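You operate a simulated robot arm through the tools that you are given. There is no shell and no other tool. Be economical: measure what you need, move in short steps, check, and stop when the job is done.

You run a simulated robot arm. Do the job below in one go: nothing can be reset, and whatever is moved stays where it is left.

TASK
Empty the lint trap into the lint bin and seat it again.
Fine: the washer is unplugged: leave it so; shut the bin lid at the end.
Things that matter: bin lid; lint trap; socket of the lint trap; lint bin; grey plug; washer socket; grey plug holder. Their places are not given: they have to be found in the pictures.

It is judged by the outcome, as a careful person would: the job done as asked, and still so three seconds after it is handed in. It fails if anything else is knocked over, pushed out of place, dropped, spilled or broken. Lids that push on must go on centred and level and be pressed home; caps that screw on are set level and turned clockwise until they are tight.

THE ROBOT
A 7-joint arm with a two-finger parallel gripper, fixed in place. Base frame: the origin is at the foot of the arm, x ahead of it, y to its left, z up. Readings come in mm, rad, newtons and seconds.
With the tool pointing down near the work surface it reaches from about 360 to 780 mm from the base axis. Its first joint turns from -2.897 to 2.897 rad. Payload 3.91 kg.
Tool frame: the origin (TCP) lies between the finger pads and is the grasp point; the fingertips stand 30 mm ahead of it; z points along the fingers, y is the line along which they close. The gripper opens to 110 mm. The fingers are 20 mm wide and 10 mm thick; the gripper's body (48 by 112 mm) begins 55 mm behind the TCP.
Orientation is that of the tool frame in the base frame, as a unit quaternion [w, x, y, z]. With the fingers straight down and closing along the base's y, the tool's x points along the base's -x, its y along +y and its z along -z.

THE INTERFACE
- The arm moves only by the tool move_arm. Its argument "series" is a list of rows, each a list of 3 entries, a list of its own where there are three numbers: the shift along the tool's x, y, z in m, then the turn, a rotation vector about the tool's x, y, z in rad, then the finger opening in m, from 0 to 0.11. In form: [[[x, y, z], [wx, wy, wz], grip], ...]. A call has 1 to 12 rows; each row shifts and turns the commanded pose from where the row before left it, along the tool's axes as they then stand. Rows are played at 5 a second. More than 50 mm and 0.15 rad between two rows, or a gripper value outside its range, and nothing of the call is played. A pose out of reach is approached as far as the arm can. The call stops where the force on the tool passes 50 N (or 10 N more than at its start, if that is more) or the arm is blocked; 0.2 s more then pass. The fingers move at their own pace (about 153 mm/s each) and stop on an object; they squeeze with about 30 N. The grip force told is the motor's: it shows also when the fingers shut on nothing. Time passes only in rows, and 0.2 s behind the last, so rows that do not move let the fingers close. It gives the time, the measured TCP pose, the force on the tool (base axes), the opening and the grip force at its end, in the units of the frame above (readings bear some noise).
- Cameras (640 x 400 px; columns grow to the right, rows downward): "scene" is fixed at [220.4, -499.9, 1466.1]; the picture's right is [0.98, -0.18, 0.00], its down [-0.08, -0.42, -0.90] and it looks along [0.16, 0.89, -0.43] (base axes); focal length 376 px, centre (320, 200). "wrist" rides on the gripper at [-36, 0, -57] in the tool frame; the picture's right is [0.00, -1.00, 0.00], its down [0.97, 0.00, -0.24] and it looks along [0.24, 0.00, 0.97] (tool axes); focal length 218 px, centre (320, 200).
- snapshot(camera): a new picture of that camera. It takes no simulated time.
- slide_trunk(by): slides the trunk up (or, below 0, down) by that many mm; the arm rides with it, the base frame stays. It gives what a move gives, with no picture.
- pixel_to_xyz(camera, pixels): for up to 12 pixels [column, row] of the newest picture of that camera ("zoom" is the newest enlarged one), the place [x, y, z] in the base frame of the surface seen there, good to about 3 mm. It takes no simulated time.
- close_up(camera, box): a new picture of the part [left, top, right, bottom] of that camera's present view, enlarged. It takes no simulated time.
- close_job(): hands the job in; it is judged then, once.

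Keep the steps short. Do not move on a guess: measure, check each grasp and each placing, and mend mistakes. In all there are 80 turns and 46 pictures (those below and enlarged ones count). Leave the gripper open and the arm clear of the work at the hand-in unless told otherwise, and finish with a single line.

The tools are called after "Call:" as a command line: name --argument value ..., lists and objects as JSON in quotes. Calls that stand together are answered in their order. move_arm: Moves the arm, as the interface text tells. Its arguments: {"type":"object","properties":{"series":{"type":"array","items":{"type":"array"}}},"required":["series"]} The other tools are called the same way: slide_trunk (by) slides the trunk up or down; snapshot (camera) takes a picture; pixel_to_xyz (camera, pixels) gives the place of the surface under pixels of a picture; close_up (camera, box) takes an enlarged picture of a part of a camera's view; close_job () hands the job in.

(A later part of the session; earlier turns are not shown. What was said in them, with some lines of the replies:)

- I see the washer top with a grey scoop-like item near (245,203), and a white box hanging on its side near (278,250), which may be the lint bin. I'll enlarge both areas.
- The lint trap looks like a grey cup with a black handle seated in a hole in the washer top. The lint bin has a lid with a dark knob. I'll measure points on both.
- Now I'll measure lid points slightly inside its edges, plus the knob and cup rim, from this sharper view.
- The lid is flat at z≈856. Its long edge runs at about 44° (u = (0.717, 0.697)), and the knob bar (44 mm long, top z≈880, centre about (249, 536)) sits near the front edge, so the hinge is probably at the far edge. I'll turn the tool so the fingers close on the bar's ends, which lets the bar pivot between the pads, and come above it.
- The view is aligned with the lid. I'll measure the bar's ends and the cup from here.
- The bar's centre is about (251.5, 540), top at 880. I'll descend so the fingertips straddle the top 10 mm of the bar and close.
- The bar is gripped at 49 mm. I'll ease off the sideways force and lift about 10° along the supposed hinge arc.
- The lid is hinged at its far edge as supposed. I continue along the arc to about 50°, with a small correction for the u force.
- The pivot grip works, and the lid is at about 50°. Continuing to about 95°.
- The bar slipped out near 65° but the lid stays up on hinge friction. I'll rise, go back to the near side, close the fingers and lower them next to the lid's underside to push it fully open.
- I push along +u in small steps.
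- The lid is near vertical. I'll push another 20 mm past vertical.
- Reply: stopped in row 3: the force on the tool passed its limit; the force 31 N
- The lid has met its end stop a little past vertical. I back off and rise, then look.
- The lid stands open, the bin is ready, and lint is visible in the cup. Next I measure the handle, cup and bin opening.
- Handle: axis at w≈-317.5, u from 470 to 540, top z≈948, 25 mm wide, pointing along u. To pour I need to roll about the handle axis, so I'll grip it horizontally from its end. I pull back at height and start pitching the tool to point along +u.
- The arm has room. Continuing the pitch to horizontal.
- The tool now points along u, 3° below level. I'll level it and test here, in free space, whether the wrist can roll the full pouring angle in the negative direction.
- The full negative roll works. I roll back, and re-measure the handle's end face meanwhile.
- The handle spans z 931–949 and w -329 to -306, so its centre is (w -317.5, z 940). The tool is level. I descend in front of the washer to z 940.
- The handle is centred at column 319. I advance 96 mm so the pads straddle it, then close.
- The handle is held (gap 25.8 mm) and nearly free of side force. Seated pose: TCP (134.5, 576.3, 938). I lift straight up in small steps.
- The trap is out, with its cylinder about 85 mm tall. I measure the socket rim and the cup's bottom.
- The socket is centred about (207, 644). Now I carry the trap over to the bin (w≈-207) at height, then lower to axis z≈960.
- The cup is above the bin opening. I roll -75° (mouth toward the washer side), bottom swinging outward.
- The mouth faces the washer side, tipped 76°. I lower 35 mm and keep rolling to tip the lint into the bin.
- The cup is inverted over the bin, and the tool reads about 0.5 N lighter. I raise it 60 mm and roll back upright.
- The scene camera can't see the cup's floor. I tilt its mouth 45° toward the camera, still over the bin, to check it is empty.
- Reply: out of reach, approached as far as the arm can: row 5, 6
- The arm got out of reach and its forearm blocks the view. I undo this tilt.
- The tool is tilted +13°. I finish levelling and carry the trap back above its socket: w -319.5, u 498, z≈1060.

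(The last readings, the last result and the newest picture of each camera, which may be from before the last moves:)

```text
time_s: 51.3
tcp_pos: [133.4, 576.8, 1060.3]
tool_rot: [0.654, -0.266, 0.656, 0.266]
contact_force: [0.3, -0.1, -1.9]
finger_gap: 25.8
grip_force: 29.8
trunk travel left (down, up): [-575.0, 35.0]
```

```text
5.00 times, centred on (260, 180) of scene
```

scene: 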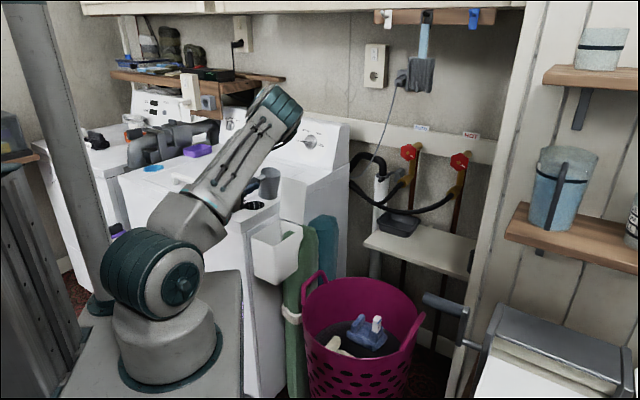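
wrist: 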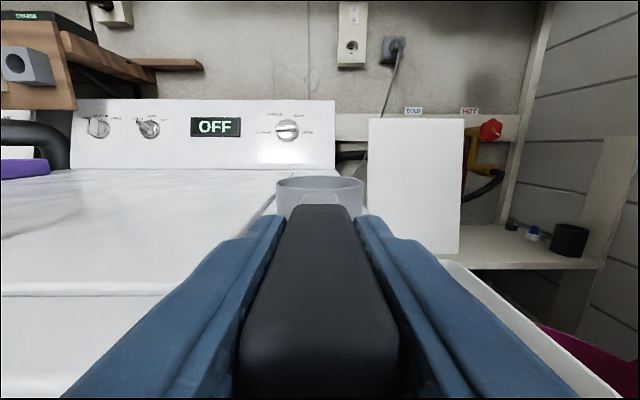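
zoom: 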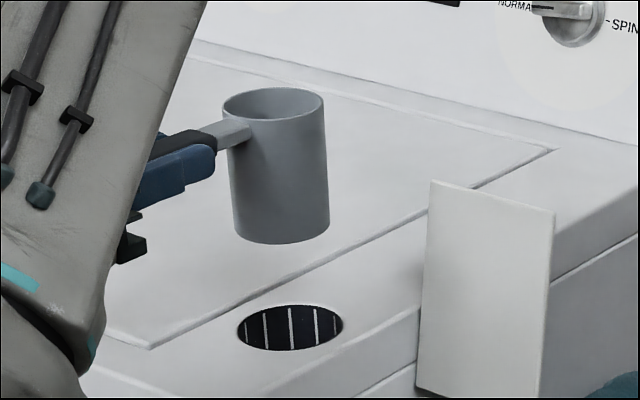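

The trap hangs level above the socket. I check the alignment by measuring cup and socket edges in this picture.

Call:
pixel_to_xyz --camera "zoom" --pixels '[[240, 210], [325, 210], [283, 236], [285, 160], [228, 130], [236, 328], [344, 322], [290, 351], [292, 304], [275, 88]]'

```text
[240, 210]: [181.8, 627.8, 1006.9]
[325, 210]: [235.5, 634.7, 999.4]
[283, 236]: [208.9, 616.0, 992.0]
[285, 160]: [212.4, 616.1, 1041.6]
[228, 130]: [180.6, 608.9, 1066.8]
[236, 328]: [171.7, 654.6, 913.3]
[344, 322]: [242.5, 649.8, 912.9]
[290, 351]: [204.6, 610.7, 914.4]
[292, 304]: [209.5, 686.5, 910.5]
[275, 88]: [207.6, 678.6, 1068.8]
```

Cup centre (≈208, 647) matches the socket centre (≈207, 647). I lower it into the socket, slowly at the end.

Call:
move_arm --series '[[[0.03, -0.0005, 0], [0, 0, 0], 0.0], [[0.025, 0, 0], [0, 0, 0], 0.0], [[0.015, 0, 0], [0, 0, 0], 0.0], [[0.01, 0, 0], [0, 0, 0], 0.0], [[0.01, 0, 0], [0, 0, 0], 0.0], [[0.01, 0, 0], [0, 0, 0], 0.0], [[0.008, 0, 0], [0, 0, 0], 0.0], [[0.005, 0, 0], [0, 0, 0], 0.0], [[0.004, 0, 0], [0, 0, 0], 0.0], [[0, 0, 0], [0, 0, 0], 0.0]]'

```text
time_s: 53.5
tcp_pos: [133.5, 575.2, 943.7]
tool_rot: [0.654, -0.267, 0.655, 0.266]
contact_force: [-0.4, 0.3, -1.5]
finger_gap: 25.9
grip_force: 29.7
trunk travel left (down, up): [-575.0, 35.0]
```

No contact so far, z 943.7. The seated pose was about 938, so I go on in 2 mm steps.

Call:
move_arm --series '[[[0.002, 0, 0], [0, 0, 0], 0.0], [[0.002, 0, 0], [0, 0, 0], 0.0], [[0.001, 0, 0], [0, 0, 0], 0.0], [[0.001, 0, 0], [0, 0, 0], 0.0], [[0.001, 0, 0], [0, 0, 0], 0.0], [[0, 0, 0], [0, 0, 0], 0.0]]'

```text
time_s: 54.9
tcp_pos: [132.0, 574.8, 938.8]
tool_rot: [0.656, -0.265, 0.655, 0.267]
contact_force: [0.6, -1.7, 14.4]
finger_gap: 25.9
grip_force: 30.4
trunk travel left (down, up): [-575.0, 35.0]
```

Contact with 14 N at z≈938.8, within 1 mm of the original seated height. I press 1 mm more to make sure it is home.

Call:
move_arm --series '[[[0.001, 0, 0], [0, 0, 0], 0.0], [[0.001, 0, 0], [0, 0, 0], 0.0], [[0, 0, 0], [0, 0, 0], 0.0]]'

Call:
close_up --camera "scene" --box '[210, 180, 280, 230]'

Call:
pixel_to_xyz --camera "zoom" --pixels '[[335, 140], [395, 235], [388, 94], [388, 156], [320, 160], [464, 125]]'

```text
time_s: 55.7
tcp_pos: [132.8, 574.2, 936.9]
tool_rot: [0.655, -0.266, 0.654, 0.269]
contact_force: [-1.3, -1.4, 20.6]
finger_gap: 25.8
grip_force: 30.0
trunk travel left (down, up): [-575.0, 35.0]
```

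```text
8.00 times, centred on (245, 205) of scene
```

zoom: 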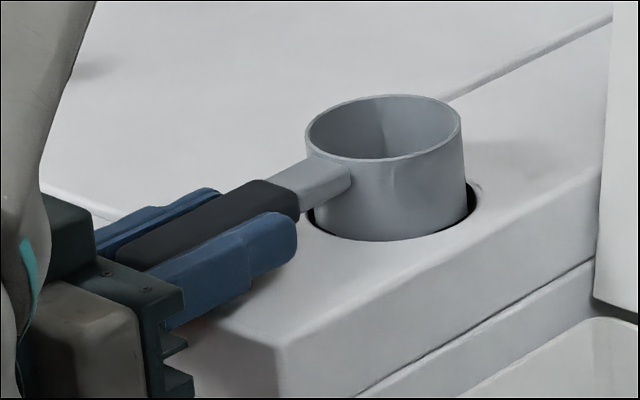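

```text
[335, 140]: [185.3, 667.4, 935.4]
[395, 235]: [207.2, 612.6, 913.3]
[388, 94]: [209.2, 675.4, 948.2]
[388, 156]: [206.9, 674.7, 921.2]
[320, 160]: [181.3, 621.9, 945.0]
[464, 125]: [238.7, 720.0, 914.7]
```

The cup sits as in the first picture (rim at columns 304–462 against 307–465), level. I unload the press with a 1.5 mm nudge along +u, open, and back straight out.

Call:
move_arm --series '[[[-0.0015, 0, 0.0015], [0, 0, 0], 0.0], [[0, 0, 0], [0, 0, 0], 0.0], [[0, 0, 0], [0, 0, 0], 0.05], [[0, 0, 0], [0, 0, 0], 0.06], [[0, 0, -0.03], [0, 0, 0], 0.06], [[0, 0, -0.04], [0, 0, 0], 0.06], [[0, 0, -0.04], [0, 0, 0], 0.06], [[-0.045, 0, 0], [0, 0, 0], 0.06], [[-0.045, 0, 0], [0, 0, 0], 0.06], [[-0.045, 0, 0], [0, 0, 0], 0.06], [[-0.045, 0, 0], [0, 0, 0], 0.06], [[0, 0, 0], [0, 0, 0], 0.06]]'

```text
time_s: 58.3
tcp_pos: [58.5, 497.7, 1117.2]
tool_rot: [0.654, -0.268, 0.656, 0.266]
contact_force: [-0.9, -0.4, 0.4]
finger_gap: 60.1
grip_force: 0.1
trunk travel left (down, up): [-575.0, 35.0]
```

Clear. I pitch the tool back down.

Call:
move_arm --series '[[[0, 0, 0], [0, 0.1428, 0], 0.06], [[0, 0, 0], [0, 0.1428, 0], 0.06], [[0, 0, 0], [0, 0.1428, 0], 0.06], [[0, 0, 0], [0, 0.1428, 0], 0.06], [[0, 0, 0], [0, 0.1428, 0], 0.06], [[0, 0, 0], [0, 0.1428, 0], 0.06], [[0, 0, 0], [0, 0.1428, 0], 0.06], [[0, 0, 0], [0, 0.1428, 0], 0.06], [[0, 0, 0], [0, 0.1428, 0], 0.06], [[0, 0, 0], [0, 0.1428, 0], 0.06], [[0, 0, 0], [0, 0.1428, 0], 0.06], [[0, 0, 0], [0, 0, 0], 0.06]]'

Call:
move_arm --series '[[[-0.035, -0.017, 0], [0, 0, 0], 0.03], [[-0.035, -0.017, 0], [0, 0, 0], 0.0], [[-0.035, -0.017, 0], [0, 0, 0], 0.0], [[0, 0, 0], [0, 0, 0], 0.0]]'

Call:
snapshot --camera "wrist"

```text
time_s: 60.9
tcp_pos: [55.9, 500.6, 1116.7]
tool_rot: [-0.001, -0.377, 0.926, -0.001]
contact_force: [-0.3, 1.1, 0.8]
finger_gap: 60.0
grip_force: 0.0
trunk travel left (down, up): [-575.0, 35.0]
```

```text
time_s: 61.9
tcp_pos: [166.1, 537.3, 1119.1]
tool_rot: [0.0, -0.377, 0.926, 0.0]
contact_force: [0.2, -0.6, -0.3]
finger_gap: 0.0
grip_force: 30.1
trunk travel left (down, up): [-575.0, 35.0]
```

```text
8 pictures are left
```

wrist: 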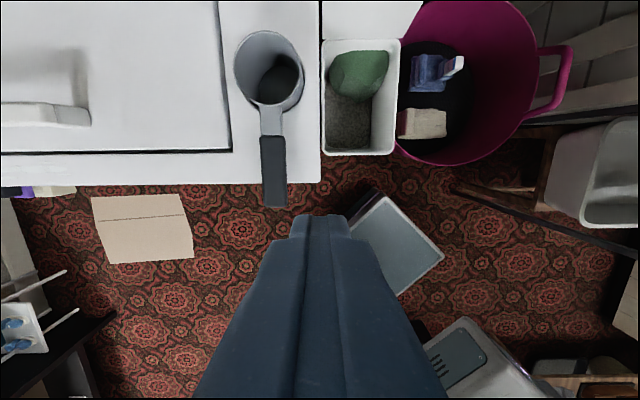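

The cup floor now looks darker and deeper. I enlarge to confirm and measure depths.

Call:
close_up --camera "wrist" --box '[215, 20, 415, 145]'

Call:
pixel_to_xyz --camera "zoom" --pixels '[[200, 190], [200, 230], [430, 310], [450, 170], [180, 330], [150, 40], [470, 40], [540, 20]]'

```text
3.20 times, centred on (315, 82) of wrist
```

zoom: 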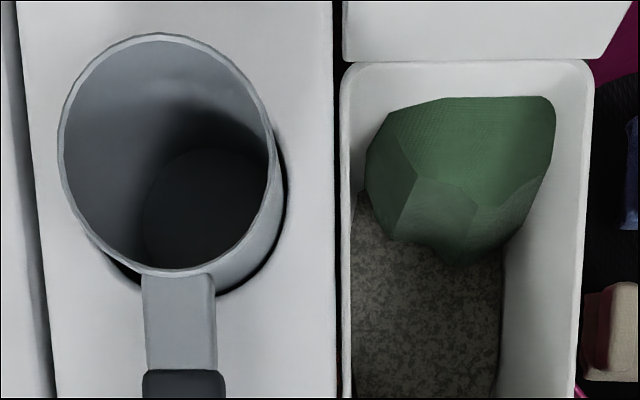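

```text
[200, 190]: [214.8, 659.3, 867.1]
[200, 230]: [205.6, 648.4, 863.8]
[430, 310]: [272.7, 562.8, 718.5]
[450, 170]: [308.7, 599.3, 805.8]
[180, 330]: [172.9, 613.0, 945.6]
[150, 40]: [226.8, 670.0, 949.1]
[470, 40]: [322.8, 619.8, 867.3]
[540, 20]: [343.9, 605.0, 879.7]
```

The cup is empty (floor at z≈864) and the lint is in the bin. Now to shut the lid: I go over it at height to its far side (u≈725) and lower the closed fingers there.

Call:
move_arm --series '[[[-0.0463, -0.0112, 0], [0, 0, 0], 0.0], [[-0.0463, -0.0112, 0], [0, 0, 0], 0.0], [[-0.0463, -0.0112, 0], [0, 0, 0], 0.0], [[-0.0463, -0.0112, 0], [0, 0, 0], 0.0], [[-0.0463, -0.0112, 0], [0, 0, 0], 0.0], [[0, 0, 0.0447], [0, 0, 0], 0.0], [[0, 0, 0.0447], [0, 0, 0], 0.0], [[0, 0, 0.0447], [0, 0, 0], 0.0], [[0, 0, 0], [0, 0, 0], 0.0]]'

Call:
close_up --camera "scene" --box '[210, 120, 350, 260]'

```text
time_s: 63.8
tcp_pos: [369.5, 641.8, 1001.1]
tool_rot: [0.009, -0.376, 0.926, 0.01]
contact_force: [-2.0, -2.1, 19.7]
finger_gap: 0.0
grip_force: 29.5
out of reach, approached as far as the arm can: row 5
trunk travel left (down, up): [-575.0, 35.0]
stopped in row 9: the force on the tool passed its limit (the readings are from after the stop); the commanded pose is now the measured one
```

```text
2.86 times, centred on (280, 190) of scene
```

zoom: 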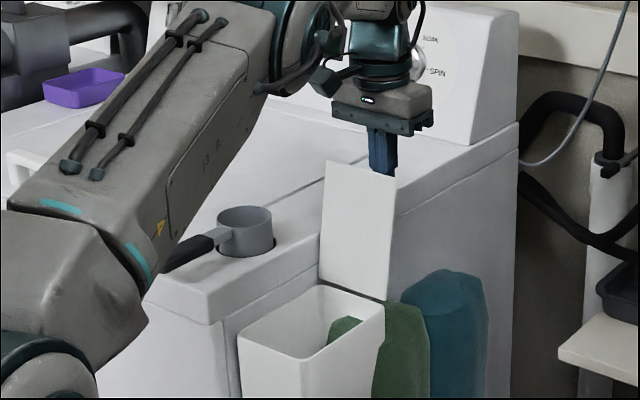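

The fingertips came down on the side of the knob (arm at its reach). I lift 8 mm, then push the lid's upper edge back along -u.

Call:
move_arm --series '[[[0, 0, -0.009], [0, 0, 0], 0.0], [[0.012, 0, 0], [0, 0, 0], 0.0], [[0.012, 0, 0], [0, 0, 0], 0.0], [[0.012, 0, 0], [0, 0, 0], 0.0], [[0.012, 0, 0], [0, 0, 0], 0.0], [[0.012, 0, 0], [0, 0, 0], 0.0], [[0.012, 0, 0], [0, 0, 0], 0.0], [[0.012, 0, 0.004], [0, 0, 0], 0.0], [[0.012, 0, 0.004], [0, 0, 0], 0.0], [[0, 0, 0], [0, 0, 0], 0.0]]'

Call:
close_up --camera "scene" --box '[210, 120, 350, 260]'

```text
time_s: 66.0
tcp_pos: [300.6, 572.5, 999.1]
tool_rot: [0.009, -0.375, 0.927, 0.009]
contact_force: [-1.9, -12.6, 23.1]
finger_gap: 0.1
grip_force: 29.7
trunk travel left (down, up): [-575.0, 35.0]
```

```text
2.86 times, centred on (280, 190) of scene
```

zoom: 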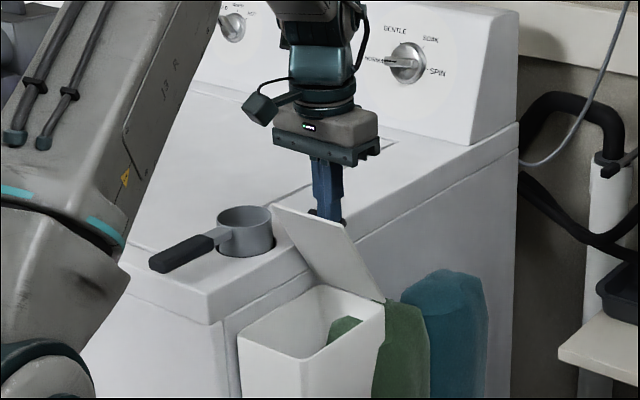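

The lid is at about 65° and the fingertips rest between the knob and its free edge. I follow the arc down to about 20°.

Call:
move_arm --series '[[[0.013, 0, 0.006], [0, 0, 0], 0.0], [[0.0127, 0, 0.0066], [0, 0, 0], 0.0], [[0.0125, 0, 0.011], [0, 0, 0], 0.0], [[0.0122, 0, 0.0129], [0, 0, 0], 0.0], [[0.009, 0, 0.015], [0, 0, 0], 0.0], [[0.0082, 0, 0.0151], [0, 0, 0], 0.0], [[0, 0, 0], [0, 0, 0], 0.0]]'

Call:
close_up --camera "scene" --box '[210, 140, 350, 260]'

```text
time_s: 67.5
tcp_pos: [250.4, 524.0, 929.4]
tool_rot: [0.006, -0.377, 0.926, 0.007]
contact_force: [-12.8, -27.5, 10.7]
finger_gap: 0.0
grip_force: 30.1
trunk travel left (down, up): [-575.0, 35.0]
```

```text
3.33 times, centred on (280, 200) of scene
```

zoom: 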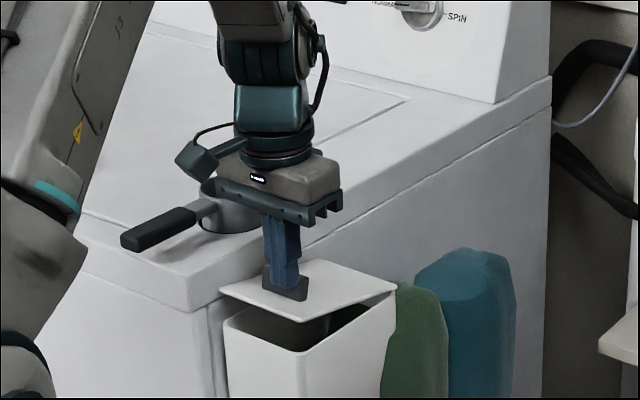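

The lid is at about 17°. The knob pushes the fingers toward -u, so they sit in front of it. I ease 5 mm toward -u and press the lid down.

Call:
move_arm --series '[[[0.005, 0, 0], [0, 0, 0], 0.0], [[0.002, 0, 0.011], [0, 0, 0], 0.0], [[0.0015, 0, 0.012], [0, 0, 0], 0.0], [[0, 0, 0.01], [0, 0, 0], 0.0], [[0, 0, 0.005], [0, 0, 0], 0.0], [[0, 0, 0.004], [0, 0, 0], 0.0], [[0, 0, 0.002], [0, 0, 0], 0.0], [[0, 0, 0], [0, 0, 0], 0.0]]'

```text
time_s: 69.3
tcp_pos: [242.8, 519.1, 885.6]
tool_rot: [0.007, -0.376, 0.927, 0.008]
contact_force: [-26.9, -21.0, 12.4]
finger_gap: 0.2
grip_force: 29.8
trunk travel left (down, up): [-575.0, 35.0]
```

The tips are at lid height (z≈856) with side force from the knob. I rise clear straight up and look.

Call:
move_arm --series '[[[0.002, 0, -0.01], [0, 0, 0], 0.0], [[0, 0, -0.04], [0, 0, 0], 0.0], [[0, 0, -0.04], [0, 0, 0], 0.0], [[0, 0, -0.04], [0, 0, 0], 0.0]]'

Call:
close_up --camera "scene" --box '[200, 160, 340, 270]'

Call:
pixel_to_xyz --camera "zoom" --pixels '[[255, 215], [350, 265], [380, 170], [450, 200], [330, 205], [390, 220], [310, 250], [285, 215]]'

```text
time_s: 70.3
tcp_pos: [244.6, 519.1, 1016.8]
tool_rot: [0.007, -0.376, 0.927, 0.008]
contact_force: [-0.5, 0.1, 0.1]
finger_gap: 0.2
grip_force: 30.4
trunk travel left (down, up): [-575.0, 35.0]
```

```text
3.64 times, centred on (270, 215) of scene
```

zoom: 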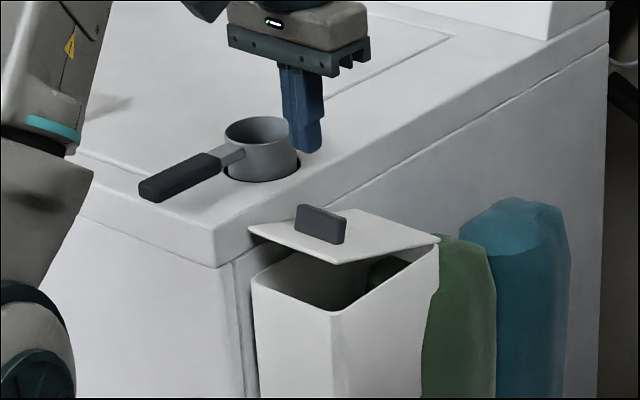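

```text
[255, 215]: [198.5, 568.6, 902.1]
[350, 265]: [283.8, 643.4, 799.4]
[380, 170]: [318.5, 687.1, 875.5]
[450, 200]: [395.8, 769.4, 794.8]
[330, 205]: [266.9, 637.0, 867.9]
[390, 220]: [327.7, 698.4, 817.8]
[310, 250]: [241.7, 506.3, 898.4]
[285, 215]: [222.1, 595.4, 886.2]
```

The lid is still about 18° open: the fingers had slipped in front of its edge. The bin itself has not moved (front corner still at scene (274,246)). I'll press on the knob's top instead, so I measure it.

Call:
pixel_to_xyz --camera "zoom" --pixels '[[300, 208], [322, 212], [342, 220], [320, 228], [322, 209], [335, 312], [280, 242], [335, 258], [370, 235], [360, 222]]'

```text
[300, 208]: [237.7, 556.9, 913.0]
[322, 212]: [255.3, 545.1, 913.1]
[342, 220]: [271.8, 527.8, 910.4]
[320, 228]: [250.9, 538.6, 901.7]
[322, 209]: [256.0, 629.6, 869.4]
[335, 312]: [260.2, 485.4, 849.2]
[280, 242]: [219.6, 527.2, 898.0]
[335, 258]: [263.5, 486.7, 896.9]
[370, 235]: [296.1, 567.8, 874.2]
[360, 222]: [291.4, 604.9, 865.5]
```

Knob top: centre about u 568, w -213, z 913. I position above it and press down along the arc.

Call:
move_arm --series '[[[-0.032, 0.011, 0], [0, 0, 0], 0.0], [[0, 0, 0.035], [0, 0, 0], 0.0], [[0, 0, 0.035], [0, 0, 0], 0.0], [[0.002, 0, 0.008], [0, 0, 0], 0.0], [[0.003, 0, 0.009], [0, 0, 0], 0.0], [[0.002, 0, 0.009], [0, 0, 0], 0.0], [[0.002, 0, 0.008], [0, 0, 0], 0.0], [[0.001, 0, 0.003], [0, 0, 0], 0.0], [[0, 0, 0.002], [0, 0, 0], 0.0], [[0, 0, 0], [0, 0, 0], 0.0]]'

```text
time_s: 72.5
tcp_pos: [254.2, 543.2, 910.5]
tool_rot: [0.008, -0.375, 0.927, 0.009]
contact_force: [4.0, 1.2, 29.8]
finger_gap: 0.1
grip_force: 29.8
trunk travel left (down, up): [-575.0, 35.0]
```

The fingertips press the knob at z 880 with 30 N, matching the closed height. I rise, open, back away and check.

Call:
move_arm --series '[[[0, 0, -0.03], [0, 0, 0], 0.0], [[0, 0, -0.045], [0, 0, 0], 0.0], [[0, 0, -0.045], [0, 0, 0], 0.0], [[0, 0, -0.045], [0, 0, 0], 0.04], [[0.035, 0, -0.02], [0, 0, 0], 0.08], [[0.045, 0, 0], [0, 0, 0], 0.08], [[0.045, 0, 0], [0, 0, 0], 0.08], [[0.03, 0, 0], [0, 0, 0], 0.08], [[0, 0, 0], [0, 0, 0], 0.08]]'

Call:
snapshot --camera "wrist"

Call:
close_up --camera "scene" --box '[200, 160, 340, 270]'

Call:
pixel_to_xyz --camera "zoom" --pixels '[[320, 265], [360, 230], [260, 250], [300, 270], [260, 125], [165, 185]]'

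```text
time_s: 74.5
tcp_pos: [141.1, 433.3, 1087.8]
tool_rot: [0.007, -0.376, 0.927, 0.007]
contact_force: [-0.4, 0.0, -0.5]
finger_gap: 80.0
grip_force: 0.0
trunk travel left (down, up): [-575.0, 35.0]
```

```text
2 pictures are left
```

wrist: 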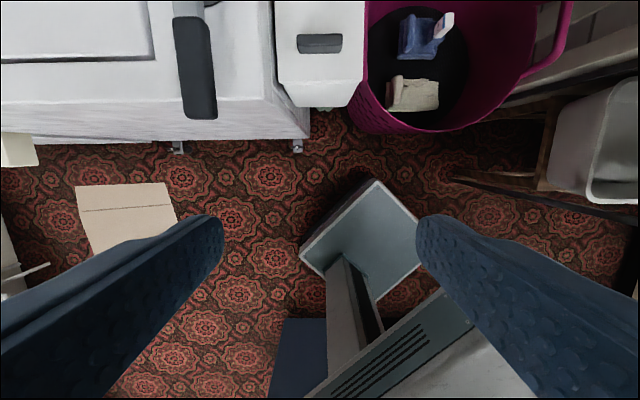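

```text
3.64 times, centred on (270, 215) of scene
```

zoom: 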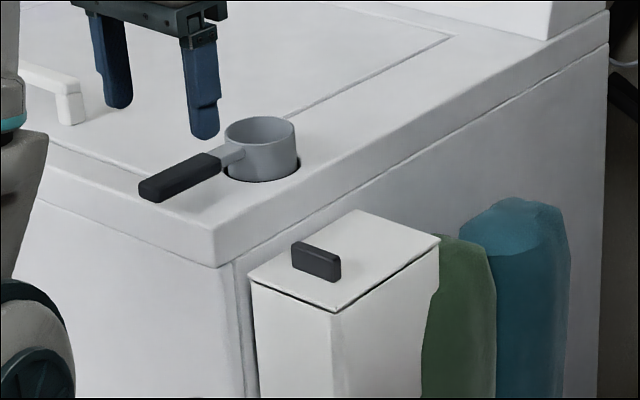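

```text
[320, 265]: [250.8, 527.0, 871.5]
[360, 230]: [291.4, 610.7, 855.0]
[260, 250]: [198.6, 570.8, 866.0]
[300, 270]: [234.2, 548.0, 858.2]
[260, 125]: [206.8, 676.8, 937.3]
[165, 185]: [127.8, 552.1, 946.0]
```

The lid is shut flat at its original height. The empty trap is level in its socket, the plug is untouched, and the open gripper is clear, so I hand in.

Call:
close_job

```text
The job is handed in.
```

The lint trap was emptied into the lint bin and seated again, the bin lid is shut, the washer was left unplugged, and the job is handed in.
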